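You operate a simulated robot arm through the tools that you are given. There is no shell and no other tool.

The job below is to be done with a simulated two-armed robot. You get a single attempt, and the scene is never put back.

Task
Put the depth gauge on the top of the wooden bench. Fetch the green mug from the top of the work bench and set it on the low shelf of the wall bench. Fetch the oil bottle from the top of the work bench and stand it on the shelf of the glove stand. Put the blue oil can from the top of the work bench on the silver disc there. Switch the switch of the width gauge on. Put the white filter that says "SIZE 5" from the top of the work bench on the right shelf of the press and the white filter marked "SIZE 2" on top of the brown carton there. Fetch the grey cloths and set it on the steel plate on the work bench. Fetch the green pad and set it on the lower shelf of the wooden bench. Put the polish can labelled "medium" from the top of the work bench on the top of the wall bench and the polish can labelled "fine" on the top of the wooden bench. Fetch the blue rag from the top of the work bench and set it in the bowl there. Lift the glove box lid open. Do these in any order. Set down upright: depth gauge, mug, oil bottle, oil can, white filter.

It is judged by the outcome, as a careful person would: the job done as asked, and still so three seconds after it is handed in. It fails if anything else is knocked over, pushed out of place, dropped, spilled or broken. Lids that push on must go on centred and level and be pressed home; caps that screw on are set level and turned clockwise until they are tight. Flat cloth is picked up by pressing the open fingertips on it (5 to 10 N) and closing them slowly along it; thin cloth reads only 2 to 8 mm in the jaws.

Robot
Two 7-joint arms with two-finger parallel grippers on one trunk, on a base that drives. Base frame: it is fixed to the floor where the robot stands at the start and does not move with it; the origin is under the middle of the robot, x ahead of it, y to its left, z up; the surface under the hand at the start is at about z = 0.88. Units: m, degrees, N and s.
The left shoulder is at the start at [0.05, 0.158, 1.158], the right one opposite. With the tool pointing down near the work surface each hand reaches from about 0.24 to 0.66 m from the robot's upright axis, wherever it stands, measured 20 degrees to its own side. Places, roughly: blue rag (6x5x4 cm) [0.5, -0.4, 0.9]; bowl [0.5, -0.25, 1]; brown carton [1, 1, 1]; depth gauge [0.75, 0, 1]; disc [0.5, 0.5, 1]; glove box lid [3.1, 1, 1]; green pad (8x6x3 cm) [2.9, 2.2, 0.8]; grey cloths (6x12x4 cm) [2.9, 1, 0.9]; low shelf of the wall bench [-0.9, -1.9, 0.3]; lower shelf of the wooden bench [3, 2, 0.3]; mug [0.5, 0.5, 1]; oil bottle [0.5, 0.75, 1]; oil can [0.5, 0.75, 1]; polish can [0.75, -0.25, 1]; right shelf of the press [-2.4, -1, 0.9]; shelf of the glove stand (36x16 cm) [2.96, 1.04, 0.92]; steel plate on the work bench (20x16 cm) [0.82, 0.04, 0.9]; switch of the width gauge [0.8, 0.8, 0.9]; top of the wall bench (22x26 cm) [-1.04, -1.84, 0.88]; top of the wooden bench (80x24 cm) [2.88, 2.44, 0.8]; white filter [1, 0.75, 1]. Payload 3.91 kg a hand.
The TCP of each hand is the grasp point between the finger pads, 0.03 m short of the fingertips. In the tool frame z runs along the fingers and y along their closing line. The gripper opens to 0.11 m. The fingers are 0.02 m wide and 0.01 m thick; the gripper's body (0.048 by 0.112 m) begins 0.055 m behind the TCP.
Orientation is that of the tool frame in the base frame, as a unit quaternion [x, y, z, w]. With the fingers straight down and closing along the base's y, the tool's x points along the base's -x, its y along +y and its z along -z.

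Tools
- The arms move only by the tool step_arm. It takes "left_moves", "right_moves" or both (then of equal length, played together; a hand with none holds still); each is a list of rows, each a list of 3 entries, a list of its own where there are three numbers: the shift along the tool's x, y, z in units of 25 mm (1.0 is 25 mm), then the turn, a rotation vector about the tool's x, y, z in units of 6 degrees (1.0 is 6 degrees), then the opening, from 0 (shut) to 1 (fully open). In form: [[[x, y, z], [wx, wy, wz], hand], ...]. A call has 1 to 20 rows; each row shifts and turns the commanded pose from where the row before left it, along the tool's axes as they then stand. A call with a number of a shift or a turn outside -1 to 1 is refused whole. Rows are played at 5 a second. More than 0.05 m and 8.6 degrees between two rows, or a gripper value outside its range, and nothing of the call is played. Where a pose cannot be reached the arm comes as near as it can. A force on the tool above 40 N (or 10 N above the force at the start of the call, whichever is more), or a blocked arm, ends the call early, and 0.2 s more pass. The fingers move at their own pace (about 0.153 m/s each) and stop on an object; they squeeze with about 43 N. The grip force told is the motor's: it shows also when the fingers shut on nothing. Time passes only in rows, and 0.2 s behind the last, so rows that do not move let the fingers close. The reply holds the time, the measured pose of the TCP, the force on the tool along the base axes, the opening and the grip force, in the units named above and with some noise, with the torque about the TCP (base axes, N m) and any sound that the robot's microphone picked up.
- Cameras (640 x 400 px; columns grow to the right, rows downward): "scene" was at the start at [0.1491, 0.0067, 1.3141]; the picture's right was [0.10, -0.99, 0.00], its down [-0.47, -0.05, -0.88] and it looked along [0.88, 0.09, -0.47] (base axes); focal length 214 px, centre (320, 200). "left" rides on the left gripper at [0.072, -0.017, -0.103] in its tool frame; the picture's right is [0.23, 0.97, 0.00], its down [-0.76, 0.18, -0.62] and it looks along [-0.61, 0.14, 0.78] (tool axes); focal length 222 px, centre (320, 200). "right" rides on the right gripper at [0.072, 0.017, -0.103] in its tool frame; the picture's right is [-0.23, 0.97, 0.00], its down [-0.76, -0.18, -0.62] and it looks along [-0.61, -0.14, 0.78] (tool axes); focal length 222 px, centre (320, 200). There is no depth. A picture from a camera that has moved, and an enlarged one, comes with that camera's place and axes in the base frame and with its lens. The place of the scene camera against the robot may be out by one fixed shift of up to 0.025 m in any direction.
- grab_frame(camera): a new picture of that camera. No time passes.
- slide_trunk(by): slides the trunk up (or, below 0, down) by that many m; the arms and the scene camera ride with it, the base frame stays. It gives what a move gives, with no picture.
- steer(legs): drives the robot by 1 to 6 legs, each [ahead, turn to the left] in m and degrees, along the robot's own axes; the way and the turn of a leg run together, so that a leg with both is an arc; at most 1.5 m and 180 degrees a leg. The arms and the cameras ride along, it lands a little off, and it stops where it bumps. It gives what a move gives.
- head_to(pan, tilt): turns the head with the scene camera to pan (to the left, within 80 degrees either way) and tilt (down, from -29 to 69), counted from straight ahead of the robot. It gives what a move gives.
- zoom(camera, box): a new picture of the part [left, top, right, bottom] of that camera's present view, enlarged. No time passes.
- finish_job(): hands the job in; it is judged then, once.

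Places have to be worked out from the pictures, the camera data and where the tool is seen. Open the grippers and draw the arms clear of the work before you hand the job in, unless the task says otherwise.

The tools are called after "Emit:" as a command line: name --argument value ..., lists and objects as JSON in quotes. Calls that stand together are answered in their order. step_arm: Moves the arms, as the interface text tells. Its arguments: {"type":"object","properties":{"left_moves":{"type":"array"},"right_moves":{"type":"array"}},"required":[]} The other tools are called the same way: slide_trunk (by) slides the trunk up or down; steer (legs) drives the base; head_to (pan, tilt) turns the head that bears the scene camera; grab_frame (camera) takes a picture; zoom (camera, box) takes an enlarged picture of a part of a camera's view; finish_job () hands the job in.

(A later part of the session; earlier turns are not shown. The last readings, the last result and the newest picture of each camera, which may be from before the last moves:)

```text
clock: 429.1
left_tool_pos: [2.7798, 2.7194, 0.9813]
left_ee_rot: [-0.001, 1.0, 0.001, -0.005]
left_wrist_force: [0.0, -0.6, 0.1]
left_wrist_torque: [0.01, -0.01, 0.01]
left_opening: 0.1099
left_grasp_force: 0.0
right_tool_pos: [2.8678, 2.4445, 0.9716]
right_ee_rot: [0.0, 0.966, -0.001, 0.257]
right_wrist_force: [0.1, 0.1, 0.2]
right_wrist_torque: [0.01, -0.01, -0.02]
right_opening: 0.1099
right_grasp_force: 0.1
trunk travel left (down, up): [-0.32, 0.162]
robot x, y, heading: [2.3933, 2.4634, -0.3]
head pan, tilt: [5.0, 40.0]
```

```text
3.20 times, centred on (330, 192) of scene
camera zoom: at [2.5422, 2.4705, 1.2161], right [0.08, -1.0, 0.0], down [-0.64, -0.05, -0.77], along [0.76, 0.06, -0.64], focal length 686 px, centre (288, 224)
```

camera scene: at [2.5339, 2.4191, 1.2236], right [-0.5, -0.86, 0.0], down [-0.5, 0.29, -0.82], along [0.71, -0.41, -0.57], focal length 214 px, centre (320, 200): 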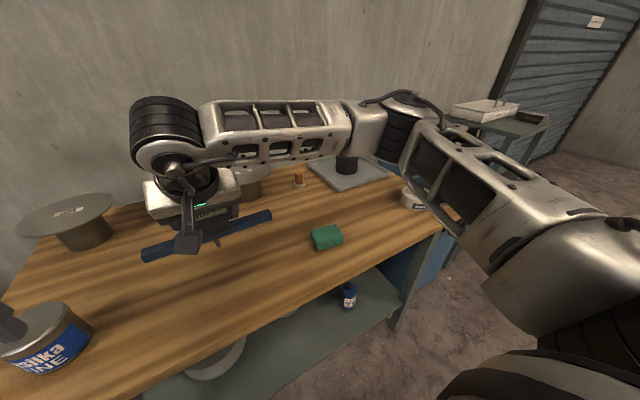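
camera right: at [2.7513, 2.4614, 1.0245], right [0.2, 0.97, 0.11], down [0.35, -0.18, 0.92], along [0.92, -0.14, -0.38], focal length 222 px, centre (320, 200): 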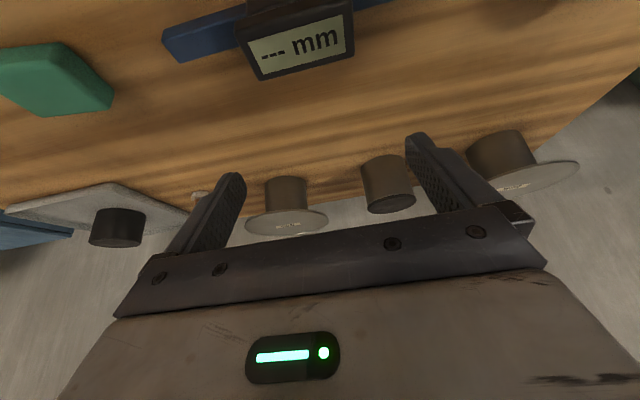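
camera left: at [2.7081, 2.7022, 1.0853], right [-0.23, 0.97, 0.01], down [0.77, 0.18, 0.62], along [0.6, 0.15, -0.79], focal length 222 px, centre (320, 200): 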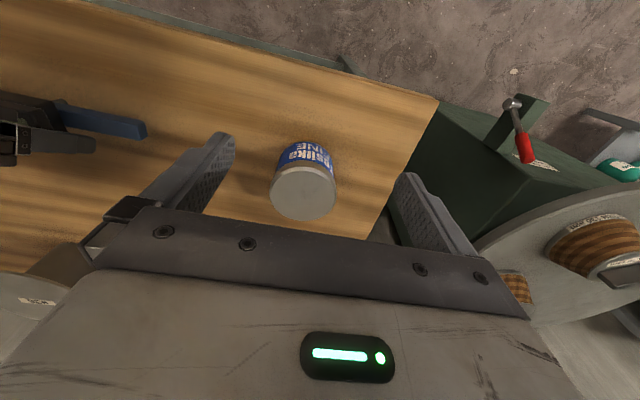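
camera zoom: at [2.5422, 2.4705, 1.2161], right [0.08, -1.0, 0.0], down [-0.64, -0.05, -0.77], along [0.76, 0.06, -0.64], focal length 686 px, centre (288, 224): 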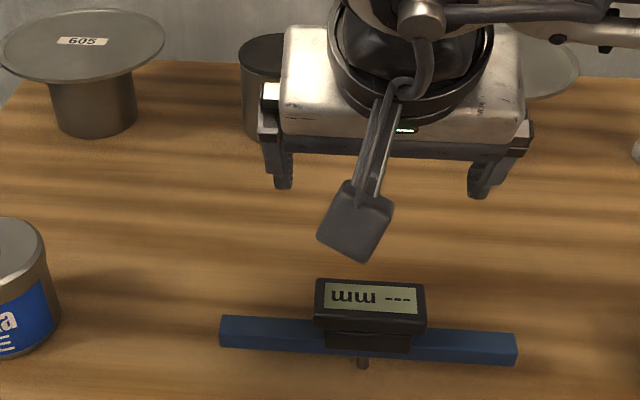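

The depth gauge stands upright on the wooden bench. Next the green pad: level the right hand and move above it for a look (keeping clear of the gauge).

Emit:
step_arm --right_moves '[[[-0.3, -0.3, -0.52], [0, 0, 0], 1], [[-0.3, -0.5, -0.52], [0, 0, 0], 1], [[0, -0.9, 0], [0, 1, 0], 1], [[0, -0.9, 0], [0, 1, 0], 1], [[0, -0.9, 0], [0, 1, 0], 1], [[0, -0.9, 0], [0, 1, 0], 1], [[0, -0.9, 0], [0, 1, 0], 1], [[0.9, -0.9, 0], [0, 0, 0], 1], [[0.9, -0.9, 0], [0, 0, 0], 1], [[0.9, -0.9, 0], [0, 0, 0], 1]]'

Emit:
grab_frame --camera "right"

Emit:
zoom --camera "scene" --box '[230, 180, 470, 330]'

```text
clock: 431.3
left_tool_pos: [2.7805, 2.7195, 0.9818]
left_ee_rot: [0.0, 1.0, 0.002, -0.005]
left_wrist_force: [-0.4, 0.0, 0.8]
left_wrist_torque: [-0.01, 0.0, -0.01]
left_opening: 0.1098
left_grasp_force: 0.0
right_tool_pos: [2.7984, 2.2435, 1.0011]
right_ee_rot: [0.0, 1.0, 0.0, -0.002]
right_wrist_force: [-0.6, -0.9, 0.7]
right_wrist_torque: [0.03, 0.0, 0.01]
right_opening: 0.1098
right_grasp_force: 0.2
trunk travel left (down, up): [-0.32, 0.162]
robot x, y, heading: [2.3988, 2.4653, -0.3]
head pan, tilt: [5.0, 40.0]
```

```text
taken
camera right: at [2.7257, 2.2601, 1.1047], right [0.23, 0.97, 0.0], down [0.76, -0.18, 0.62], along [0.6, -0.14, -0.78], focal length 222 px, centre (320, 200)
```

right: 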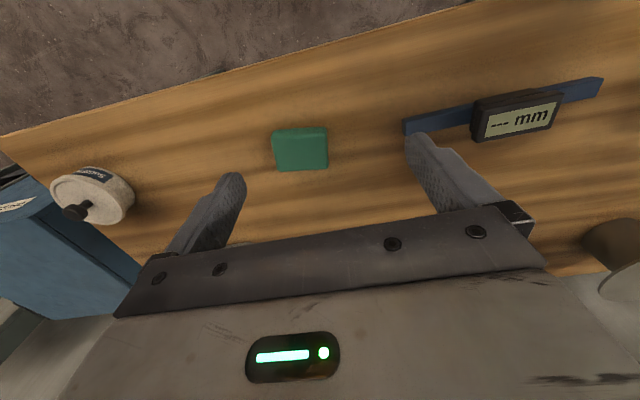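

```text
2.67 times, centred on (350, 255) of scene
camera zoom: at [2.5421, 2.4702, 1.2162], right [0.08, -1.0, 0.0], down [-0.64, -0.05, -0.77], along [0.76, 0.06, -0.64], focal length 572 px, centre (240, 53)
```

zoom: 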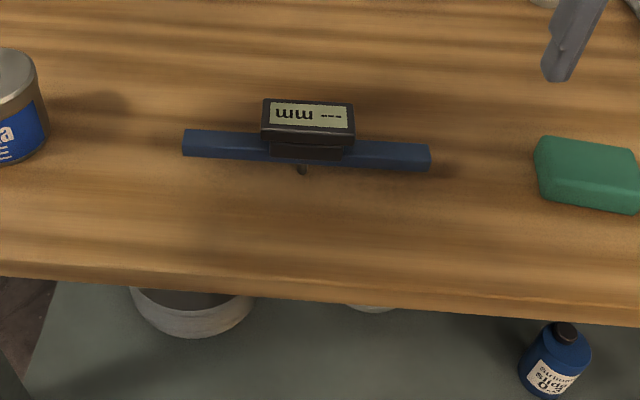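

Pad centre ≈(2.849,2.205), turned about -9°. I align the hand, move over it and descend to TCP z≈0.846 (gripping its upper part), then close.

Emit:
step_arm --right_moves '[[[0, 0, 0], [0, 0, 0.75], 1], [[0, 0, 0], [0, 0, 0.75], 1], [[-0.74, -0.403, 0], [0, 0, 0], 1], [[-0.74, -0.403, 0], [0, 0, 0], 1], [[-0.74, -0.403, 0], [0, 0, 0], 1], [[0, 0, 0.886], [0, 0, 0], 1], [[0, 0, 0.886], [0, 0, 0], 1], [[0, 0, 0.886], [0, 0, 0], 1], [[0, 0, 0.886], [0, 0, 0], 1], [[0, 0, 0.886], [0, 0, 0], 1], [[0, 0, 0.886], [0, 0, 0], 1], [[0, 0, 0.886], [0, 0, 0], 1], [[0, 0, 0], [0, 0, 0], 1]]'

Emit:
grab_frame --camera "right"

```text
clock: 434.1
left_tool_pos: [2.7808, 2.7184, 0.9817]
left_ee_rot: [-0.001, 1.0, 0.002, -0.005]
left_wrist_force: [0.5, -0.2, 1.1]
left_wrist_torque: [0.01, -0.01, -0.03]
left_opening: 0.1101
left_grasp_force: 0.0
right_tool_pos: [2.8478, 2.2047, 0.8461]
right_ee_rot: [0.079, 0.997, 0.0, -0.002]
right_wrist_force: [-0.1, -0.7, 0.4]
right_wrist_torque: [-0.01, 0.0, 0.0]
right_opening: 0.1101
right_grasp_force: 0.0
trunk travel left (down, up): [-0.32, 0.162]
robot x, y, heading: [2.3986, 2.4659, -0.2]
head pan, tilt: [5.0, 40.0]
```

```text
taken
camera right: at [2.7788, 2.2331, 0.9491], right [0.38, 0.93, 0.0], down [0.73, -0.3, 0.62], along [0.57, -0.24, -0.78], focal length 222 px, centre (320, 200)
```

right: 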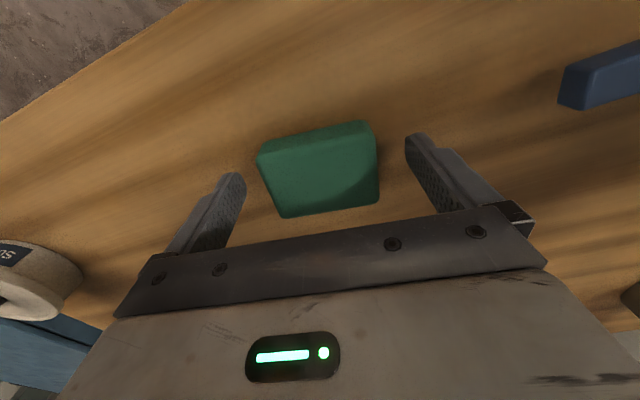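

Well aligned. Close on the pad and lift.

Emit:
step_arm --right_moves '[[[0, 0, 0], [0, 0, 0], 0], [[0, 0, 0], [0, 0, 0], 0], [[0, 0, 0], [0, 0, 0], 0], [[0, 0, 0], [0, 0, 0], 0], [[0, 0, -0.3], [0, 0, 0], 0], [[0, 0, -0.6], [0, 0, 0], 0], [[0, 0, -0.9], [0, 0, 0], 0], [[0, 0, -0.9], [0, 0, 0], 0], [[0, 0, -0.9], [0, 0, 0], 0], [[0, 0, -0.9], [0, 0, 0], 0], [[0.5, 0, -0.9], [0, 0, 0], 0]]'

Emit:
grab_frame --camera "right"

```text
clock: 436.5
left_tool_pos: [2.7813, 2.7194, 0.981]
left_ee_rot: [-0.001, 1.0, 0.002, -0.004]
left_wrist_force: [0.7, 0.5, 0.3]
left_wrist_torque: [0.0, 0.01, -0.03]
left_opening: 0.1102
left_grasp_force: 0.0
right_tool_pos: [2.8368, 2.2083, 0.9806]
right_ee_rot: [0.08, 0.997, 0.0, 0.0]
right_wrist_force: [0.1, 0.5, -0.3]
right_wrist_torque: [-0.04, -0.01, -0.04]
right_opening: 0.074
right_grasp_force: 42.6
trunk travel left (down, up): [-0.32, 0.162]
robot x, y, heading: [2.4041, 2.4679, -0.1]
head pan, tilt: [5.0, 40.0]
```

```text
taken
camera right: at [2.7669, 2.2355, 1.0846], right [0.38, 0.93, 0.0], down [0.73, -0.3, 0.62], along [0.58, -0.24, -0.78], focal length 222 px, centre (320, 200)
```

right: 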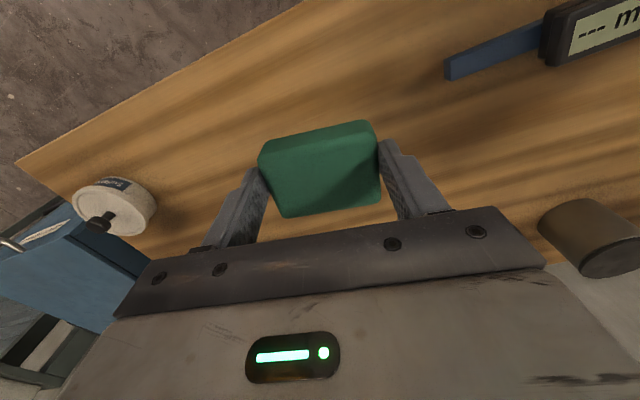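

Pad held. I back away from the bench, lower the trunk fully, and test the right arm's low reach in open space.

Emit:
steer --legs '[[-0.5, 0]]'

Emit:
slide_trunk --by -0.32

Emit:
step_arm --right_moves '[[[0.2, -0.2, 0.9], [0, 0, -0.75], 0], [[0.2, -0.2, 0.9], [0, 0, -0.75], 0], [[0.2, -0.2, 0.9], [0, 0, 0], 0], [[0, -0.2, 0.9], [0, 0, 0], 0], [[0, -0.2, 0.9], [0, 0, 0], 0], [[0, 0, 0.9], [0, 0, 0], 0], [[0, 0, 0.9], [0, 0, 0], 0], [[0, 0, 0.9], [0, 0, 0], 0], [[0, 0, 0.9], [0, 0, 0], 0], [[0, 0, 0.9], [0, 0, 0], 0], [[0, 0, 0.9], [0, 0, 0], 0], [[0, 0, 0.9], [0, 0, 0], 0], [[0, 0, 0.9], [0, 0, 0], 0], [[0, 0, 0.9], [0, 0, 0], 0]]'

Emit:
head_to --pan -20 --tilt 30

Emit:
grab_frame --camera "scene"

```text
clock: 439.4
left_tool_pos: [2.281, 2.7227, 0.9803]
left_ee_rot: [-0.005, 1.0, 0.002, -0.004]
left_wrist_force: [-0.4, 0.1, 0.7]
left_wrist_torque: [-0.02, 0.0, -0.01]
left_opening: 0.1102
left_grasp_force: 0.0
right_tool_pos: [2.3412, 2.2107, 0.9795]
right_ee_rot: [0.075, 0.997, 0.0, -0.001]
right_wrist_force: [-0.8, -0.2, -0.8]
right_wrist_torque: [0.05, 0.0, -0.02]
right_opening: 0.0737
right_grasp_force: 42.6
trunk travel left (down, up): [-0.32, 0.162]
robot x, y, heading: [1.9022, 2.4641, 0.3]
head pan, tilt: [5.0, 40.0]
```

```text
clock: 442.6
left_tool_pos: [2.2803, 2.7214, 0.6607]
left_ee_rot: [-0.004, 1.0, 0.002, -0.004]
left_wrist_force: [0.6, -0.4, -0.5]
left_wrist_torque: [0.0, 0.01, -0.02]
left_opening: 0.11
left_grasp_force: 0.1
right_tool_pos: [2.3398, 2.2093, 0.6606]
right_ee_rot: [0.075, 0.997, 0.0, -0.002]
right_wrist_force: [0.4, -0.2, -0.9]
right_wrist_torque: [-0.01, -0.01, -0.02]
right_opening: 0.074
right_grasp_force: 43.2
trunk travel left (down, up): [0.0, 0.482]
robot x, y, heading: [1.9025, 2.4652, 0.3]
head pan, tilt: [5.0, 40.0]
```

```text
clock: 445.6
left_tool_pos: [2.2806, 2.7216, 0.6604]
left_ee_rot: [-0.006, 1.0, 0.001, -0.004]
left_wrist_force: [0.0, 0.0, -0.3]
left_wrist_torque: [0.0, 0.0, -0.01]
left_opening: 0.1099
left_grasp_force: 0.1
right_tool_pos: [2.3237, 2.1862, 0.3441]
right_ee_rot: [-0.004, 1.0, 0.0, -0.002]
right_wrist_force: [-0.3, -0.5, -0.5]
right_wrist_torque: [0.01, 0.0, 0.04]
right_opening: 0.0737
right_grasp_force: 42.5
trunk travel left (down, up): [0.0, 0.482]
robot x, y, heading: [1.8977, 2.4641, 0.1]
head pan, tilt: [5.0, 40.0]
```

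```text
clock: 446.5
left_tool_pos: [2.2808, 2.721, 0.6604]
left_ee_rot: [-0.005, 1.0, 0.002, -0.004]
left_wrist_force: [0.2, 0.3, -0.4]
left_wrist_torque: [0.04, -0.02, -0.02]
left_opening: 0.11
left_grasp_force: 0.0
right_tool_pos: [2.3237, 2.1869, 0.3447]
right_ee_rot: [-0.004, 1.0, -0.001, -0.001]
right_wrist_force: [-0.2, 0.4, -0.9]
right_wrist_torque: [-0.02, -0.02, -0.01]
right_opening: 0.0739
right_grasp_force: 43.4
trunk travel left (down, up): [0.0, 0.482]
robot x, y, heading: [1.901, 2.4639, 0.6]
head pan, tilt: [-20.0, 30.0]
```

```text
taken
camera scene: at [2.045, 2.433, 0.9114], right [-0.34, -0.94, 0.0], down [-0.47, 0.17, -0.87], along [0.82, -0.29, -0.5], focal length 214 px, centre (320, 200)
```

scene: 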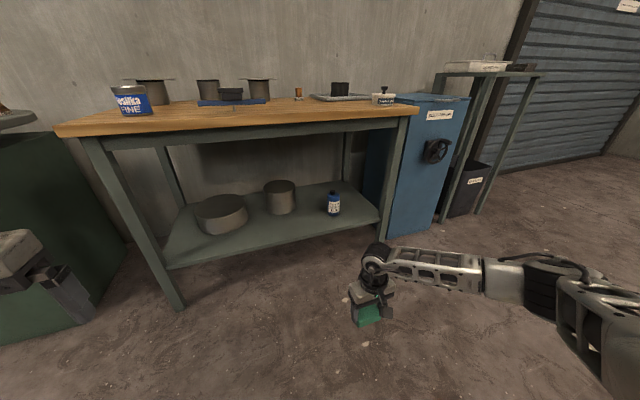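

Excellent: the right arm, in its better posture, reaches z=0.344 with a low elbow. I raise the left hand well above bench level so it clears the bench top, before driving in.

Emit:
step_arm --left_moves '[[[0.1, 0, -0.98], [0, 0, 0], 0.5], [[0.1, 0, -0.98], [0, 0, 0], 0.5], [[0.1, 0, -0.98], [0, 0, 0], 0.5], [[0.1, 0, -0.98], [0, 0, 0], 0.5], [[0.1, 0, -0.98], [0, 0, 0], 0.5], [[0.1, 0, -0.98], [0, 0, 0], 0.5], [[0.1, 0, -0.98], [0, 0, 0], 0.5], [[0.1, 0, -0.98], [0, 0, 0], 0.5], [[0.1, 0, -0.98], [0, 0, 0], 0.5], [[0.1, 0, -0.98], [0, 0, 0], 0.5], [[0.1, 0, -0.98], [0, 0, 0], 0.5], [[0.1, 0, -0.98], [0, 0, 0], 0.5], [[0.1, 0, -0.98], [0, 0, 0], 0.5], [[0.1, 0, -0.98], [0, 0, 0], 0.5], [[0.1, 0, -0.98], [0, 0, 0], 0.5], [[0.1, 0, -0.98], [0, 0, 0], 0.5]]'

Emit:
steer --legs '[[0, 20], [0.28, 0], [0, -20]]'

Emit:
head_to --pan -15 --tilt 35

Emit:
grab_frame --camera "scene"

```text
clock: 449.9
left_tool_pos: [2.2245, 2.7281, 0.9551]
left_ee_rot: [-0.006, 1.0, 0.0, -0.003]
left_wrist_force: [0.5, -0.5, -0.1]
left_wrist_torque: [0.0, 0.01, 0.02]
left_opening: 0.0552
left_grasp_force: 0.0
left hand out of reach, approached as far as the arm can: row 12, 13, 14, 15, 16
right_tool_pos: [2.3242, 2.1875, 0.3443]
right_ee_rot: [-0.003, 1.0, 0.0, -0.002]
right_wrist_force: [-0.6, -0.7, -0.9]
right_wrist_torque: [0.01, -0.01, 0.01]
right_opening: 0.0734
right_grasp_force: 43.3
trunk travel left (down, up): [0.0, 0.482]
robot x, y, heading: [1.8998, 2.4639, 0.3]
head pan, tilt: [-20.0, 30.0]
```

```text
clock: 454.0
left_tool_pos: [2.4856, 2.823, 0.9568]
left_ee_rot: [-0.004, 1.0, 0.001, -0.003]
left_wrist_force: [0.2, -0.5, -0.2]
left_wrist_torque: [-0.02, 0.01, 0.01]
left_opening: 0.0548
left_grasp_force: 0.0
right_tool_pos: [2.5844, 2.2815, 0.3446]
right_ee_rot: [-0.002, 1.0, 0.0, -0.001]
right_wrist_force: [0.1, 0.4, -0.8]
right_wrist_torque: [0.0, 0.03, 0.0]
right_opening: 0.0736
right_grasp_force: 42.9
trunk travel left (down, up): [0.0, 0.482]
robot x, y, heading: [2.165, 2.5644, 0.2]
head pan, tilt: [-20.0, 30.0]
```

```text
clock: 454.7
left_tool_pos: [2.4853, 2.8232, 0.9558]
left_ee_rot: [-0.003, 1.0, 0.002, -0.002]
left_wrist_force: [-0.3, 0.0, 0.1]
left_wrist_torque: [0.02, -0.02, 0.02]
left_opening: 0.0551
left_grasp_force: 0.0
right_tool_pos: [2.5848, 2.2817, 0.3447]
right_ee_rot: [-0.002, 1.0, 0.0, -0.002]
right_wrist_force: [0.1, -0.3, -2.0]
right_wrist_torque: [0.02, 0.03, 0.01]
right_opening: 0.074
right_grasp_force: 43.0
trunk travel left (down, up): [0.0, 0.482]
robot x, y, heading: [2.1627, 2.563, 0.2]
head pan, tilt: [-15.0, 35.0]
```

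```text
taken
camera scene: at [2.306, 2.5365, 0.9037], right [-0.26, -0.97, 0.0], down [-0.55, 0.15, -0.82], along [0.79, -0.21, -0.57], focal length 214 px, centre (320, 200)
```

scene: 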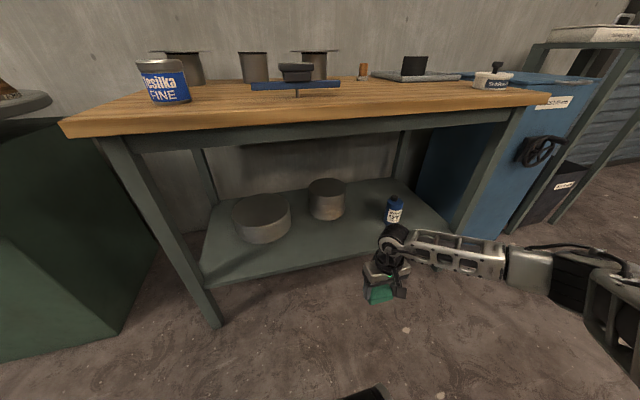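

I raise the pad 3 cm so it clears the shelf edge (front edge x≈2.755), then drive in 0.23 m.

Emit:
step_arm --right_moves '[[[0, 0, -0.6], [0, 0, 0], 0], [[0, 0, -0.7], [0, 0, 0], 0], [[0, 0, 0], [0, 0, 0], 0]]'

Emit:
steer --legs '[[0.15, 0]]'

Emit:
grab_frame --camera "scene"

Emit:
grab_frame --camera "right"

```text
clock: 455.5
left_tool_pos: [2.4861, 2.8234, 0.9569]
left_ee_rot: [-0.003, 1.0, 0.001, -0.002]
left_wrist_force: [0.0, 0.5, 0.1]
left_wrist_torque: [-0.02, -0.03, 0.03]
left_opening: 0.0554
left_grasp_force: 0.0
right_tool_pos: [2.5832, 2.2821, 0.3778]
right_ee_rot: [-0.002, 1.0, 0.0, -0.001]
right_wrist_force: [-0.5, -0.1, -0.8]
right_wrist_torque: [0.0, -0.01, -0.02]
right_opening: 0.0739
right_grasp_force: 43.1
trunk travel left (down, up): [0.0, 0.482]
robot x, y, heading: [2.1638, 2.5645, 0.2]
head pan, tilt: [-15.0, 35.0]
```

```text
clock: 456.9
left_tool_pos: [2.6362, 2.8226, 0.9552]
left_ee_rot: [-0.003, 1.0, 0.001, -0.002]
left_wrist_force: [0.7, 0.1, -0.9]
left_wrist_torque: [0.01, 0.0, -0.03]
left_opening: 0.0548
left_grasp_force: 0.0
right_tool_pos: [2.7327, 2.2815, 0.3777]
right_ee_rot: [0.0, 1.0, 0.0, -0.002]
right_wrist_force: [-0.5, 1.3, -0.5]
right_wrist_torque: [-0.01, -0.03, 0.0]
right_opening: 0.074
right_grasp_force: 43.0
trunk travel left (down, up): [0.0, 0.482]
robot x, y, heading: [2.3112, 2.5622, -0.1]
head pan, tilt: [-15.0, 35.0]
```

```text
taken
camera scene: at [2.4563, 2.5363, 0.9037], right [-0.26, -0.97, 0.0], down [-0.55, 0.15, -0.82], along [0.79, -0.21, -0.57], focal length 214 px, centre (320, 200)
```

scene: 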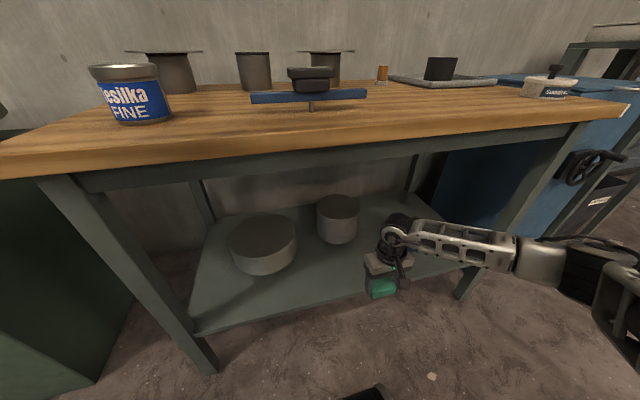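

```text
taken
camera right: at [2.6606, 2.2977, 0.4809], right [0.23, 0.97, 0.0], down [0.76, -0.18, 0.62], along [0.6, -0.14, -0.78], focal length 222 px, centre (320, 200)
```

right: 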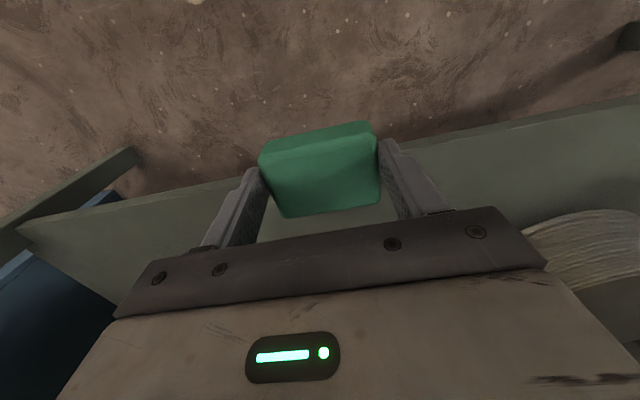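

Shelf edge confirmed at x≈2.757. Drive 0.085 m further.

Emit:
steer --legs '[[0.085, 0]]'

Emit:
step_arm --right_moves '[[[0, 0, 0.5], [0, 0, 0], 0], [[0, 0, 0.3], [0, 0, 0], 0], [[0, 0, 0.12], [0, 0, 0], 0], [[0, 0, 0], [0, 0, 0], 0]]'

Emit:
grab_frame --camera "right"

```text
clock: 457.9
left_tool_pos: [2.7205, 2.8234, 0.9561]
left_ee_rot: [-0.003, 1.0, 0.0, -0.003]
left_wrist_force: [-0.5, -0.4, 0.4]
left_wrist_torque: [-0.01, 0.0, 0.01]
left_opening: 0.0551
left_grasp_force: 0.0
right_tool_pos: [2.8193, 2.2818, 0.3761]
right_ee_rot: [-0.001, 1.0, 0.0, -0.002]
right_wrist_force: [0.0, -0.2, -0.8]
right_wrist_torque: [-0.02, 0.0, -0.02]
right_opening: 0.074
right_grasp_force: 43.0
trunk travel left (down, up): [0.0, 0.482]
robot x, y, heading: [2.3961, 2.5643, 0.0]
head pan, tilt: [-15.0, 35.0]
```

```text
clock: 458.9
left_tool_pos: [2.7214, 2.8216, 0.9574]
left_ee_rot: [-0.003, 1.0, 0.002, -0.002]
left_wrist_force: [-0.2, 0.2, 0.2]
left_wrist_torque: [0.02, 0.01, 0.0]
left_opening: 0.0548
left_grasp_force: 0.1
right_tool_pos: [2.8172, 2.2809, 0.3549]
right_ee_rot: [0.0, 1.0, 0.0, -0.002]
right_wrist_force: [-0.1, 0.0, -0.5]
right_wrist_torque: [0.01, -0.01, 0.01]
right_opening: 0.0739
right_grasp_force: 43.0
trunk travel left (down, up): [0.0, 0.482]
robot x, y, heading: [2.3944, 2.5606, -0.1]
head pan, tilt: [-15.0, 35.0]
```

```text
taken
camera right: at [2.7448, 2.2977, 0.4577], right [0.22, 0.97, 0.0], down [0.76, -0.18, 0.62], along [0.6, -0.14, -0.78], focal length 222 px, centre (320, 200)
```

right: 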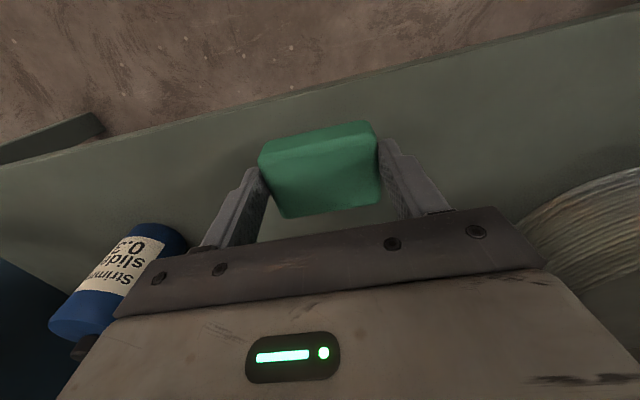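

Emit:
step_arm --right_moves '[[[0, 0, 0.1], [0, 0, 0], 0], [[0, 0, 0.1], [0, 0, 0], 0], [[0, 0, 0], [0, 0, 0], 0]]'

Emit:
step_arm --right_moves '[[[0, 0, 0.1], [0, 0, 0], 0], [[0, 0, 0.08], [0, 0, 0], 0], [[0, 0, 0], [0, 0, 0], 0]]'

```text
clock: 459.7
left_tool_pos: [2.7204, 2.8217, 0.9571]
left_ee_rot: [-0.003, 1.0, 0.001, -0.003]
left_wrist_force: [0.3, 0.5, -0.5]
left_wrist_torque: [0.01, 0.0, 0.01]
left_opening: 0.055
left_grasp_force: 0.0
right_tool_pos: [2.8179, 2.2814, 0.35]
right_ee_rot: [-0.001, 1.0, 0.0, -0.002]
right_wrist_force: [0.3, 0.0, -0.7]
right_wrist_torque: [0.01, -0.03, 0.07]
right_opening: 0.0738
right_grasp_force: 42.8
trunk travel left (down, up): [0.0, 0.482]
robot x, y, heading: [2.3982, 2.5627, -0.0]
head pan, tilt: [-15.0, 35.0]
```

```text
clock: 460.5
left_tool_pos: [2.7214, 2.8228, 0.9576]
left_ee_rot: [-0.003, 1.0, 0.002, -0.002]
left_wrist_force: [0.2, -0.3, -0.2]
left_wrist_torque: [0.02, 0.01, 0.02]
left_opening: 0.055
left_grasp_force: 0.0
right_tool_pos: [2.8179, 2.2813, 0.3438]
right_ee_rot: [-0.001, 1.0, 0.0, -0.001]
right_wrist_force: [0.0, 0.0, -0.4]
right_wrist_torque: [-0.01, 0.0, 0.03]
right_opening: 0.074
right_grasp_force: 42.9
trunk travel left (down, up): [0.0, 0.482]
robot x, y, heading: [2.397, 2.5611, 0.2]
head pan, tilt: [-15.0, 35.0]
```

Emit:
step_arm --right_moves '[[[0, 0, 0.1], [0, 0, 0], 0], [[0, 0, 0], [0, 0, 0], 0]]'

Emit:
step_arm --right_moves '[[[0, 0, 0.1], [0, 0, 0], 0], [[0, 0, 0], [0, 0, 0], 0]]'

Emit:
step_arm --right_moves '[[[0, 0, 0.1], [0, 0, 0], 0], [[0, 0, 0], [0, 0, 0], 0]]'

```text
clock: 461.1
left_tool_pos: [2.7204, 2.8221, 0.9562]
left_ee_rot: [-0.003, 1.0, 0.001, -0.003]
left_wrist_force: [-0.7, -0.4, -0.4]
left_wrist_torque: [0.0, 0.0, 0.01]
left_opening: 0.055
left_grasp_force: 0.1
right_tool_pos: [2.8181, 2.281, 0.3417]
right_ee_rot: [-0.002, 1.0, 0.0, -0.002]
right_wrist_force: [-0.1, -0.1, -1.1]
right_wrist_torque: [0.01, 0.03, -0.01]
right_opening: 0.0739
right_grasp_force: 43.1
trunk travel left (down, up): [0.0, 0.482]
robot x, y, heading: [2.3943, 2.5617, 0.2]
head pan, tilt: [-15.0, 35.0]
```

```text
clock: 461.7
left_tool_pos: [2.7209, 2.8222, 0.9563]
left_ee_rot: [-0.002, 1.0, 0.001, -0.003]
left_wrist_force: [-0.6, 0.3, -0.7]
left_wrist_torque: [0.03, -0.02, 0.0]
left_opening: 0.055
left_grasp_force: 0.1
right_tool_pos: [2.8175, 2.2815, 0.3381]
right_ee_rot: [-0.001, 1.0, 0.0, -0.002]
right_wrist_force: [0.3, -1.2, -0.7]
right_wrist_torque: [0.01, -0.02, 0.03]
right_opening: 0.0739
right_grasp_force: 43.1
trunk travel left (down, up): [0.0, 0.482]
robot x, y, heading: [2.4003, 2.5598, 0.2]
head pan, tilt: [-15.0, 35.0]
```

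```text
clock: 462.3
left_tool_pos: [2.7217, 2.8229, 0.9562]
left_ee_rot: [-0.002, 1.0, 0.001, -0.003]
left_wrist_force: [-0.6, 0.4, 0.1]
left_wrist_torque: [0.01, 0.0, 0.0]
left_opening: 0.0549
left_grasp_force: 0.1
right_tool_pos: [2.8178, 2.2832, 0.3376]
right_ee_rot: [0.0, 1.0, 0.0, -0.002]
right_wrist_force: [-0.4, 0.7, -1.2]
right_wrist_torque: [-0.01, 0.01, -0.01]
right_opening: 0.0738
right_grasp_force: 42.4
trunk travel left (down, up): [0.0, 0.482]
robot x, y, heading: [2.3973, 2.5624, -0.1]
head pan, tilt: [-15.0, 35.0]
```

Emit:
step_arm --right_moves '[[[0, 0, 0.12], [0, 0, 0], 0], [[0, 0, 0], [0, 0, 0], 0]]'

Emit:
step_arm --right_moves '[[[0, 0, 0.12], [0, 0, 0], 0], [[0, 0, 0], [0, 0, 0], 0]]'

Emit:
step_arm --right_moves '[[[0, 0, 0.12], [0, 0, 0], 0], [[0, 0, 0], [0, 0, 0], 0]]'

Emit:
zoom --camera "scene" --box '[300, 170, 500, 295]'

```text
clock: 462.9
left_tool_pos: [2.7215, 2.8237, 0.9567]
left_ee_rot: [-0.003, 1.0, 0.001, -0.002]
left_wrist_force: [0.1, 0.5, 0.1]
left_wrist_torque: [0.05, 0.01, 0.01]
left_opening: 0.0551
left_grasp_force: 0.1
right_tool_pos: [2.8181, 2.2814, 0.3334]
right_ee_rot: [-0.001, 1.0, 0.0, -0.002]
right_wrist_force: [0.3, -1.0, -0.8]
right_wrist_torque: [-0.01, 0.03, 0.01]
right_opening: 0.0743
right_grasp_force: 43.1
trunk travel left (down, up): [0.0, 0.482]
robot x, y, heading: [2.3958, 2.5618, 0.2]
head pan, tilt: [-15.0, 35.0]
```

```text
clock: 463.5
left_tool_pos: [2.7209, 2.8221, 0.9561]
left_ee_rot: [-0.002, 1.0, 0.001, -0.002]
left_wrist_force: [0.4, 0.1, 0.0]
left_wrist_torque: [-0.03, 0.0, 0.0]
left_opening: 0.0549
left_grasp_force: 0.0
right_tool_pos: [2.8177, 2.2809, 0.3304]
right_ee_rot: [-0.001, 1.0, 0.0, -0.002]
right_wrist_force: [0.8, -0.2, -0.3]
right_wrist_torque: [0.01, 0.01, 0.01]
right_opening: 0.0738
right_grasp_force: 43.0
trunk travel left (down, up): [0.0, 0.482]
robot x, y, heading: [2.3966, 2.5589, 0.1]
head pan, tilt: [-15.0, 35.0]
```

```text
clock: 464.1
left_tool_pos: [2.7202, 2.8217, 0.9555]
left_ee_rot: [-0.003, 1.0, 0.001, -0.003]
left_wrist_force: [0.1, 0.0, -0.5]
left_wrist_torque: [0.02, -0.02, 0.0]
left_opening: 0.0548
left_grasp_force: 0.1
right_tool_pos: [2.8177, 2.2809, 0.3274]
right_ee_rot: [-0.001, 1.0, 0.0, -0.001]
right_wrist_force: [0.2, 0.0, -0.6]
right_wrist_torque: [-0.04, 0.01, 0.02]
right_opening: 0.074
right_grasp_force: 43.2
trunk travel left (down, up): [0.0, 0.482]
robot x, y, heading: [2.3984, 2.5609, 0.2]
head pan, tilt: [-15.0, 35.0]
```

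```text
3.20 times, centred on (400, 232) of scene
camera zoom: at [2.5408, 2.5364, 0.9036], right [-0.26, -0.97, 0.0], down [-0.55, 0.15, -0.82], along [0.79, -0.21, -0.57], focal length 686 px, centre (64, 96)
```

zoom: 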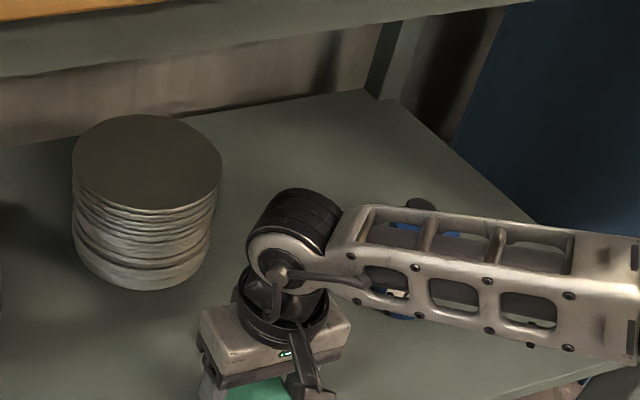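

Not touching yet; the forearm is clear of the blue bottle (20 cm in front of it). Continue lowering in steps.

Emit:
step_arm --right_moves '[[[0, 0, 0.15], [0, 0, 0], 0], [[0, 0, 0.15], [0, 0, 0], 0], [[0, 0, 0], [0, 0, 0], 0]]'

Emit:
step_arm --right_moves '[[[0, 0, 0.15], [0, 0, 0], 0], [[0, 0, 0.15], [0, 0, 0], 0], [[0, 0, 0], [0, 0, 0], 0]]'

```text
clock: 464.9
left_tool_pos: [2.7205, 2.822, 0.957]
left_ee_rot: [-0.003, 1.0, 0.001, -0.002]
left_wrist_force: [-0.4, 0.1, -1.0]
left_wrist_torque: [-0.02, 0.0, 0.0]
left_opening: 0.055
left_grasp_force: 0.0
right_tool_pos: [2.8175, 2.2818, 0.3205]
right_ee_rot: [-0.002, 1.0, 0.0, -0.002]
right_wrist_force: [-0.5, 0.2, -0.6]
right_wrist_torque: [0.01, 0.02, -0.01]
right_opening: 0.0739
right_grasp_force: 42.5
trunk travel left (down, up): [0.0, 0.482]
robot x, y, heading: [2.3973, 2.5613, -0.3]
head pan, tilt: [-15.0, 35.0]
```

```text
clock: 465.7
left_tool_pos: [2.7203, 2.8225, 0.9564]
left_ee_rot: [-0.002, 1.0, 0.0, -0.003]
left_wrist_force: [-0.9, 0.1, 0.3]
left_wrist_torque: [-0.03, 0.0, -0.03]
left_opening: 0.0551
left_grasp_force: 0.1
right_tool_pos: [2.8182, 2.2819, 0.3122]
right_ee_rot: [-0.001, 1.0, 0.0, -0.002]
right_wrist_force: [1.0, 0.3, 0.1]
right_wrist_torque: [-0.03, 0.0, 0.01]
right_opening: 0.0739
right_grasp_force: 42.5
trunk travel left (down, up): [0.0, 0.482]
robot x, y, heading: [2.3956, 2.5597, 0.1]
head pan, tilt: [-15.0, 35.0]
```

Emit:
step_arm --right_moves '[[[0, 0, 0.08], [0, 0, 0], 0], [[0, 0, 0], [0, 0, 0], 0]]'

Emit:
step_arm --right_moves '[[[0, 0, 0.08], [0, 0, 0], 0], [[0, 0, 0], [0, 0, 0], 0]]'

Emit:
grab_frame --camera "right"

```text
clock: 466.3
left_tool_pos: [2.7204, 2.8228, 0.956]
left_ee_rot: [-0.003, 1.0, 0.001, -0.002]
left_wrist_force: [0.2, 0.1, 0.2]
left_wrist_torque: [-0.05, -0.01, 0.02]
left_opening: 0.0552
left_grasp_force: 0.0
right_tool_pos: [2.8181, 2.2812, 0.311]
right_ee_rot: [-0.002, 1.0, 0.0, -0.001]
right_wrist_force: [-0.1, -0.2, -0.4]
right_wrist_torque: [-0.01, 0.03, 0.02]
right_opening: 0.0738
right_grasp_force: 43.1
trunk travel left (down, up): [0.0, 0.482]
robot x, y, heading: [2.3999, 2.564, 0.1]
head pan, tilt: [-15.0, 35.0]
```

```text
clock: 466.9
left_tool_pos: [2.7213, 2.8224, 0.956]
left_ee_rot: [-0.003, 1.0, -0.001, -0.002]
left_wrist_force: [0.4, -0.1, -0.3]
left_wrist_torque: [-0.01, -0.01, -0.01]
left_opening: 0.055
left_grasp_force: 0.0
right_tool_pos: [2.8178, 2.2822, 0.3087]
right_ee_rot: [0.0, 1.0, 0.0, -0.002]
right_wrist_force: [-1.0, 0.3, -0.5]
right_wrist_torque: [0.01, 0.02, -0.01]
right_opening: 0.0741
right_grasp_force: 43.4
trunk travel left (down, up): [0.0, 0.482]
robot x, y, heading: [2.3971, 2.5648, -0.1]
head pan, tilt: [-15.0, 35.0]
```

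```text
taken
camera right: at [2.7451, 2.2977, 0.4128], right [0.22, 0.97, 0.0], down [0.76, -0.18, 0.62], along [0.61, -0.14, -0.78], focal length 222 px, centre (320, 200)
```

right: 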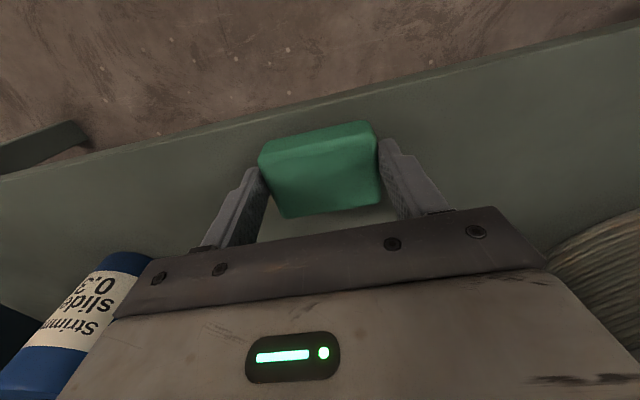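

From two views the shelf is lower than assumed (z≈0.23–0.24) with its edge at x≈2.79. I extend the hand 3.5 cm further in, then continue lowering.

Emit:
step_arm --right_moves '[[[-0.7, 0, 0], [0, 0, 0], 0], [[-0.7, 0, 0], [0, 0, 0], 0], [[0, 0, 0.2], [0, 0, 0], 0], [[0, 0, 0.2], [0, 0, 0], 0], [[0, 0, 0], [0, 0, 0], 0]]'

Emit:
step_arm --right_moves '[[[0, 0, 0.15], [0, 0, 0], 0], [[0, 0, 0.1], [0, 0, 0], 0], [[0, 0, 0], [0, 0, 0], 0]]'

```text
clock: 467.9
left_tool_pos: [2.7212, 2.8221, 0.9568]
left_ee_rot: [-0.003, 1.0, 0.0, -0.003]
left_wrist_force: [0.0, -0.2, -0.1]
left_wrist_torque: [0.03, -0.02, -0.01]
left_opening: 0.055
left_grasp_force: 0.0
right_tool_pos: [2.8529, 2.2806, 0.3056]
right_ee_rot: [0.0, 1.0, 0.0, -0.002]
right_wrist_force: [-10.7, 0.2, 20.6]
right_wrist_torque: [-0.28, 0.1, -0.04]
right_opening: 0.074
right_grasp_force: 43.0
trunk travel left (down, up): [0.0, 0.482]
robot x, y, heading: [2.3954, 2.5626, -0.1]
head pan, tilt: [-15.0, 35.0]
stopped in row 5 (right hand): the force on the tool passed its limit at 45 N (the readings are from after the stop); the commanded pose is now the measured one
```

```text
clock: 468.3
left_tool_pos: [2.7199, 2.8223, 0.9553]
left_ee_rot: [-0.002, 1.0, 0.001, -0.002]
left_wrist_force: [0.2, -0.5, 1.0]
left_wrist_torque: [0.01, -0.03, -0.02]
left_opening: 0.0549
left_grasp_force: 0.0
right_tool_pos: [2.854, 2.2805, 0.3055]
right_ee_rot: [0.001, 1.0, 0.001, -0.003]
right_wrist_force: [-9.9, 0.9, 20.5]
right_wrist_torque: [-0.46, 0.03, -0.12]
right_opening: 0.0739
right_grasp_force: 42.8
trunk travel left (down, up): [0.0, 0.482]
robot x, y, heading: [2.3986, 2.5606, -0.3]
head pan, tilt: [-15.0, 35.0]
stopped in row 1 (right hand): the force on the tool passed its limit at 46 N (the readings are from after the stop); the commanded pose is now the measured one
```

The pad is pressing on the shelf (surface ≈0.26). Ease up 2 mm, open, and rise.

Emit:
step_arm --right_moves '[[[0.05, 0, -0.1], [0, 0, 0], 0], [[0, 0, 0], [0, 0, 0], 0.8], [[0, 0, 0], [0, 0, 0], 1], [[0, 0, 0], [0, 0, 0], 1], [[0, 0, -0.4], [0, 0, 0], 1], [[0, 0, -0.8], [0, 0, 0], 1], [[0, 0, -0.8], [0, 0, 0], 1], [[0, 0, -0.8], [0, 0, 0], 1]]'

Emit:
grab_frame --camera "right"

Emit:
grab_frame --camera "scene"

```text
clock: 470.1
left_tool_pos: [2.7211, 2.8213, 0.9561]
left_ee_rot: [-0.003, 1.0, 0.001, -0.002]
left_wrist_force: [0.7, 0.0, 0.4]
left_wrist_torque: [0.0, -0.01, -0.02]
left_opening: 0.0548
left_grasp_force: 0.0
right_tool_pos: [2.8523, 2.281, 0.3753]
right_ee_rot: [0.0, 1.0, 0.002, -0.003]
right_wrist_force: [-0.3, 0.3, 0.2]
right_wrist_torque: [-0.01, -0.01, 0.01]
right_opening: 0.1098
right_grasp_force: 0.1
trunk travel left (down, up): [0.0, 0.482]
robot x, y, heading: [2.3975, 2.5617, -0.0]
head pan, tilt: [-15.0, 35.0]
```

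```text
taken
camera right: at [2.7798, 2.2974, 0.48], right [0.23, 0.97, 0.0], down [0.77, -0.18, 0.62], along [0.6, -0.14, -0.79], focal length 222 px, centre (320, 200)
```

right: 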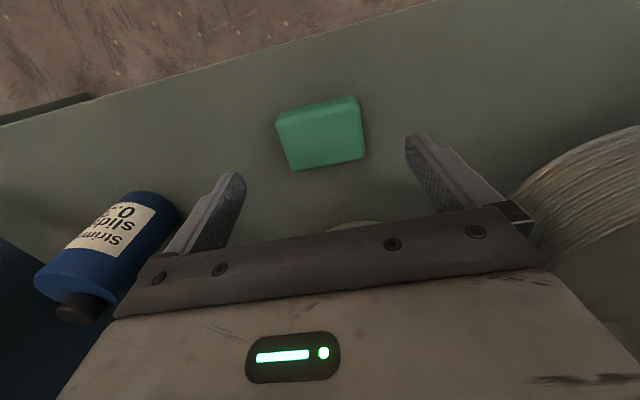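

```text
taken
camera scene: at [2.5402, 2.5362, 0.9036], right [-0.26, -0.97, 0.0], down [-0.55, 0.15, -0.82], along [0.79, -0.21, -0.57], focal length 214 px, centre (320, 200)
```

scene: 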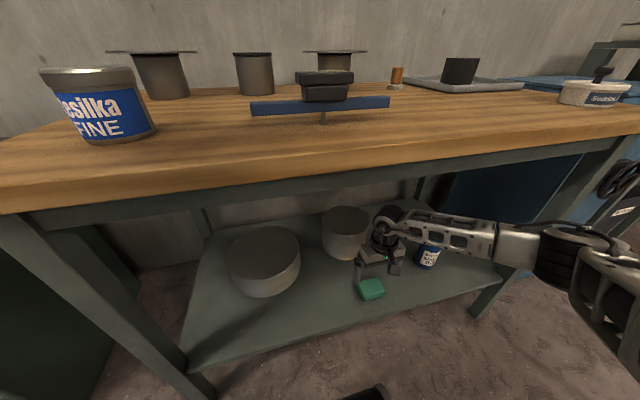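

The green pad lies on the lower shelf. I back out, raise the trunk, and drive to the glove stand.

Emit:
steer --legs '[[-0.55, 0]]'

Emit:
slide_trunk --by 0.4

Emit:
step_arm --right_moves '[[[0.2, 0.3, -0.95], [0, 0, 0], 1], [[0.2, 0.3, -0.95], [0, 0, 0], 1], [[0.2, 0.3, -0.95], [0, 0, 0], 1], [[0.2, 0.3, -0.95], [0, 0, 0], 1], [[0.2, 0.3, -0.95], [0, 0, 0], 1], [[0.2, 0, -0.95], [0, 0, 0], 1], [[0.2, 0, -0.95], [0, 0, 0], 1], [[0, 0, -0.95], [0, 0, 0], 1], [[0, 0, -0.95], [0, 0, 0], 1], [[0, 0, -0.95], [0, 0, 0], 1], [[0, 0, -0.95], [0, 0, 0], 1], [[0, 0, -0.95], [0, 0, 0], 1], [[0, 0, -0.95], [0, 0, 0], 1]]'

Emit:
steer --legs '[[0, -72], [1.45, 0], [0, 72]]'

Emit:
head_to --pan 0 --tilt 25

Emit:
grab_frame --camera "scene"

```text
clock: 473.3
left_tool_pos: [2.1718, 2.8235, 0.9562]
left_ee_rot: [-0.003, 1.0, 0.001, -0.002]
left_wrist_force: [1.4, 0.6, -0.6]
left_wrist_torque: [0.0, -0.02, 0.0]
left_opening: 0.0551
left_grasp_force: 0.0
right_tool_pos: [2.3025, 2.2819, 0.3758]
right_ee_rot: [-0.001, 1.0, 0.001, -0.002]
right_wrist_force: [0.3, 1.0, -0.6]
right_wrist_torque: [0.02, 0.02, -0.01]
right_opening: 0.1103
right_grasp_force: 0.0
trunk travel left (down, up): [0.0, 0.482]
robot x, y, heading: [1.8456, 2.5633, 0.2]
head pan, tilt: [-15.0, 35.0]
```

```text
clock: 477.1
left_tool_pos: [2.1707, 2.8229, 1.3557]
left_ee_rot: [-0.003, 1.0, 0.001, -0.003]
left_wrist_force: [0.2, 0.3, -0.4]
left_wrist_torque: [0.0, 0.04, -0.03]
left_opening: 0.0549
left_grasp_force: 0.0
right_tool_pos: [2.3048, 2.2815, 0.7762]
right_ee_rot: [-0.001, 1.0, 0.001, -0.003]
right_wrist_force: [0.0, -0.5, 0.2]
right_wrist_torque: [0.01, -0.03, 0.02]
right_opening: 0.1101
right_grasp_force: 0.1
trunk travel left (down, up): [-0.4, 0.082]
robot x, y, heading: [1.8496, 2.5635, -0.1]
head pan, tilt: [-15.0, 35.0]
```

```text
clock: 479.9
left_tool_pos: [2.1718, 2.8228, 1.3554]
left_ee_rot: [-0.003, 1.0, 0.0, -0.003]
left_wrist_force: [-0.9, -0.1, 0.2]
left_wrist_torque: [-0.04, -0.01, -0.02]
left_opening: 0.0549
left_grasp_force: 0.0
right_tool_pos: [2.2704, 2.3187, 1.0864]
right_ee_rot: [-0.001, 1.0, 0.0, -0.003]
right_wrist_force: [0.5, 0.6, 0.4]
right_wrist_torque: [-0.01, -0.03, 0.03]
right_opening: 0.1099
right_grasp_force: 0.0
trunk travel left (down, up): [-0.4, 0.082]
robot x, y, heading: [1.8445, 2.5625, 0.1]
head pan, tilt: [-15.0, 35.0]
```

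```text
clock: 493.3
left_tool_pos: [2.6084, 1.4391, 1.3561]
left_ee_rot: [0.003, 1.0, 0.001, -0.003]
left_wrist_force: [0.3, 0.4, 0.0]
left_wrist_torque: [-0.02, 0.01, 0.02]
left_opening: 0.0551
left_grasp_force: 0.1
right_tool_pos: [2.6999, 0.9331, 1.0867]
right_ee_rot: [0.006, 1.0, 0.001, -0.003]
right_wrist_force: [0.2, -0.9, 0.4]
right_wrist_torque: [-0.01, 0.02, -0.01]
right_opening: 0.1099
right_grasp_force: 0.1
trunk travel left (down, up): [-0.4, 0.082]
robot x, y, heading: [2.2784, 1.1779, -0.9]
head pan, tilt: [-15.0, 35.0]
```

```text
clock: 494.1
left_tool_pos: [2.6081, 1.4405, 1.3557]
left_ee_rot: [0.004, 1.0, 0.002, -0.003]
left_wrist_force: [0.4, 0.3, 0.9]
left_wrist_torque: [0.01, -0.01, -0.04]
left_opening: 0.0549
left_grasp_force: 0.0
right_tool_pos: [2.6992, 0.9331, 1.0858]
right_ee_rot: [0.006, 1.0, 0.0, -0.003]
right_wrist_force: [-0.8, -0.5, 0.1]
right_wrist_torque: [-0.03, -0.01, 0.02]
right_opening: 0.11
right_grasp_force: 0.0
trunk travel left (down, up): [-0.4, 0.082]
robot x, y, heading: [2.2803, 1.1854, -1.2]
head pan, tilt: [0.0, 25.0]
```

```text
taken
camera scene: at [2.4314, 1.1785, 1.3194], right [-0.01, -1.0, 0.0], down [-0.42, 0.01, -0.91], along [0.91, -0.01, -0.42], focal length 214 px, centre (320, 200)
```

scene: 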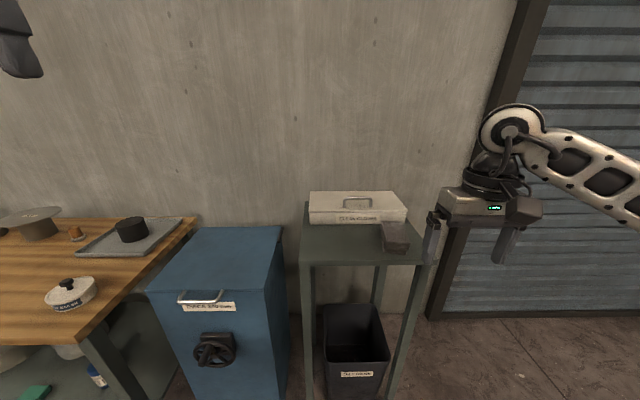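

Emit:
zoom --camera "scene" --box '[280, 170, 440, 270]'

Emit:
grab_frame --camera "right"

```text
4.00 times, centred on (360, 220) of scene
camera zoom: at [2.4314, 1.1785, 1.3194], right [-0.01, -1.0, 0.0], down [-0.42, 0.01, -0.91], along [0.91, -0.01, -0.42], focal length 858 px, centre (160, 120)
```

zoom: 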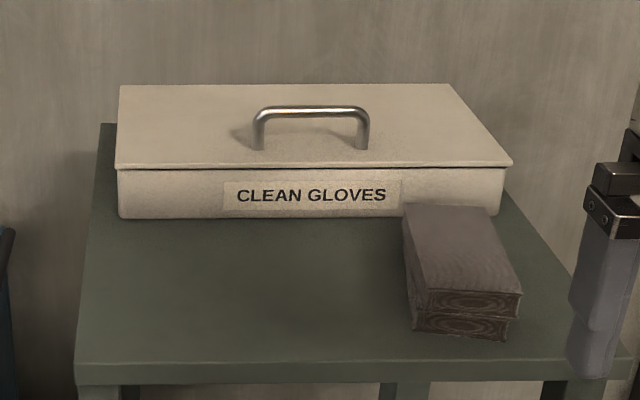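

```text
taken
camera right: at [2.6274, 0.9504, 1.19], right [0.24, 0.97, 0.0], down [0.76, -0.19, 0.62], along [0.6, -0.15, -0.79], focal length 222 px, centre (320, 200)
```

right: 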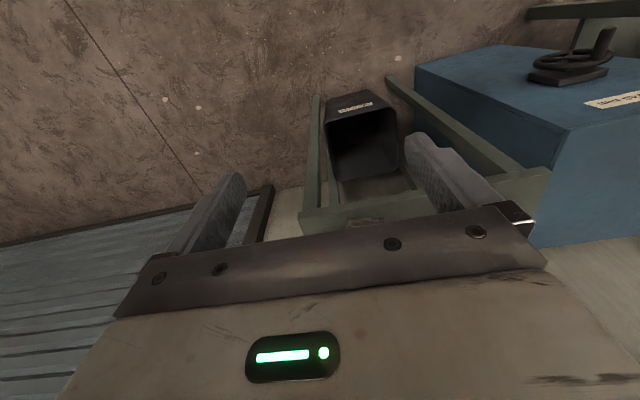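

The glove box has a U-handle at about (3.07, 1.05), its lid hinged at the back; the grey cloths lie right-front at about x 2.886–3.0, y≈0.96. I drive 0.25 m closer and look with the right wrist camera.

Emit:
steer --legs '[[0.25, 1]]'

Emit:
grab_frame --camera "right"

Emit:
head_to --pan -10 --tilt 35

Emit:
grab_frame --camera "scene"

```text
clock: 495.9
left_tool_pos: [2.8526, 1.4438, 1.3556]
left_ee_rot: [-0.004, 1.0, 0.001, -0.002]
left_wrist_force: [-0.1, 0.8, 0.2]
left_wrist_torque: [-0.01, -0.01, -0.02]
left_opening: 0.0551
left_grasp_force: 0.0
right_tool_pos: [2.9518, 0.9378, 1.0859]
right_ee_rot: [-0.002, 1.0, 0.0, -0.003]
right_wrist_force: [-0.5, -0.4, 0.3]
right_wrist_torque: [-0.02, 0.01, 0.0]
right_opening: 0.1098
right_grasp_force: 0.1
trunk travel left (down, up): [-0.4, 0.082]
robot x, y, heading: [2.5284, 1.1776, 0.2]
head pan, tilt: [0.0, 25.0]
```

```text
taken
camera right: at [2.8792, 0.9545, 1.1898], right [0.22, 0.97, 0.0], down [0.77, -0.18, 0.62], along [0.6, -0.14, -0.79], focal length 222 px, centre (320, 200)
```

right: 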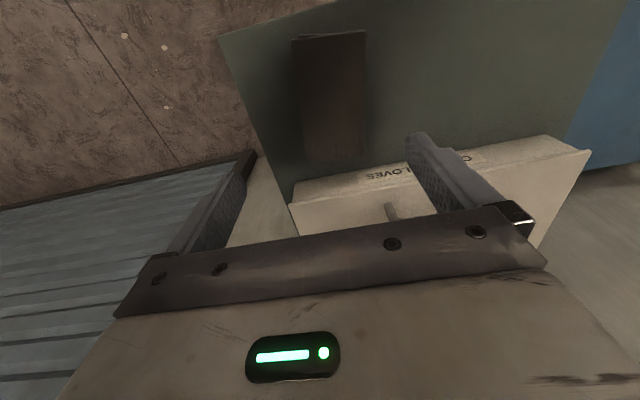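

```text
clock: 496.6
left_tool_pos: [2.8518, 1.4433, 1.3565]
left_ee_rot: [-0.004, 1.0, 0.0, -0.003]
left_wrist_force: [-0.2, 0.4, 0.3]
left_wrist_torque: [0.02, 0.01, 0.01]
left_opening: 0.0549
left_grasp_force: 0.1
right_tool_pos: [2.9518, 0.9386, 1.0852]
right_ee_rot: [-0.002, 1.0, 0.001, -0.004]
right_wrist_force: [-0.4, 0.5, 0.2]
right_wrist_torque: [0.0, -0.04, -0.01]
right_opening: 0.1099
right_grasp_force: 0.1
trunk travel left (down, up): [-0.4, 0.082]
robot x, y, heading: [2.5282, 1.1817, -0.0]
head pan, tilt: [-10.0, 35.0]
```

```text
taken
camera scene: at [2.6736, 1.164, 1.3037], right [-0.17, -0.99, 0.0], down [-0.56, 0.1, -0.82], along [0.81, -0.14, -0.57], focal length 214 px, centre (320, 200)
```

scene: 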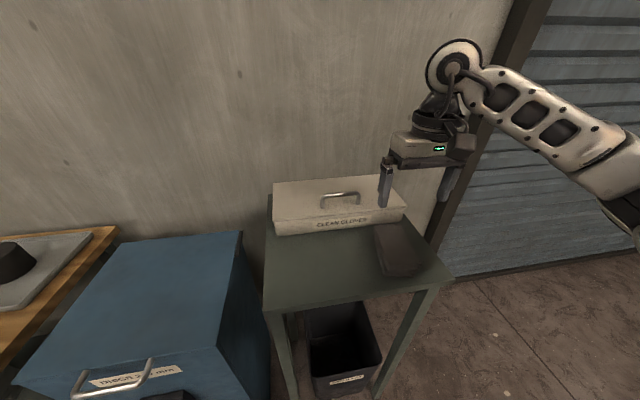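

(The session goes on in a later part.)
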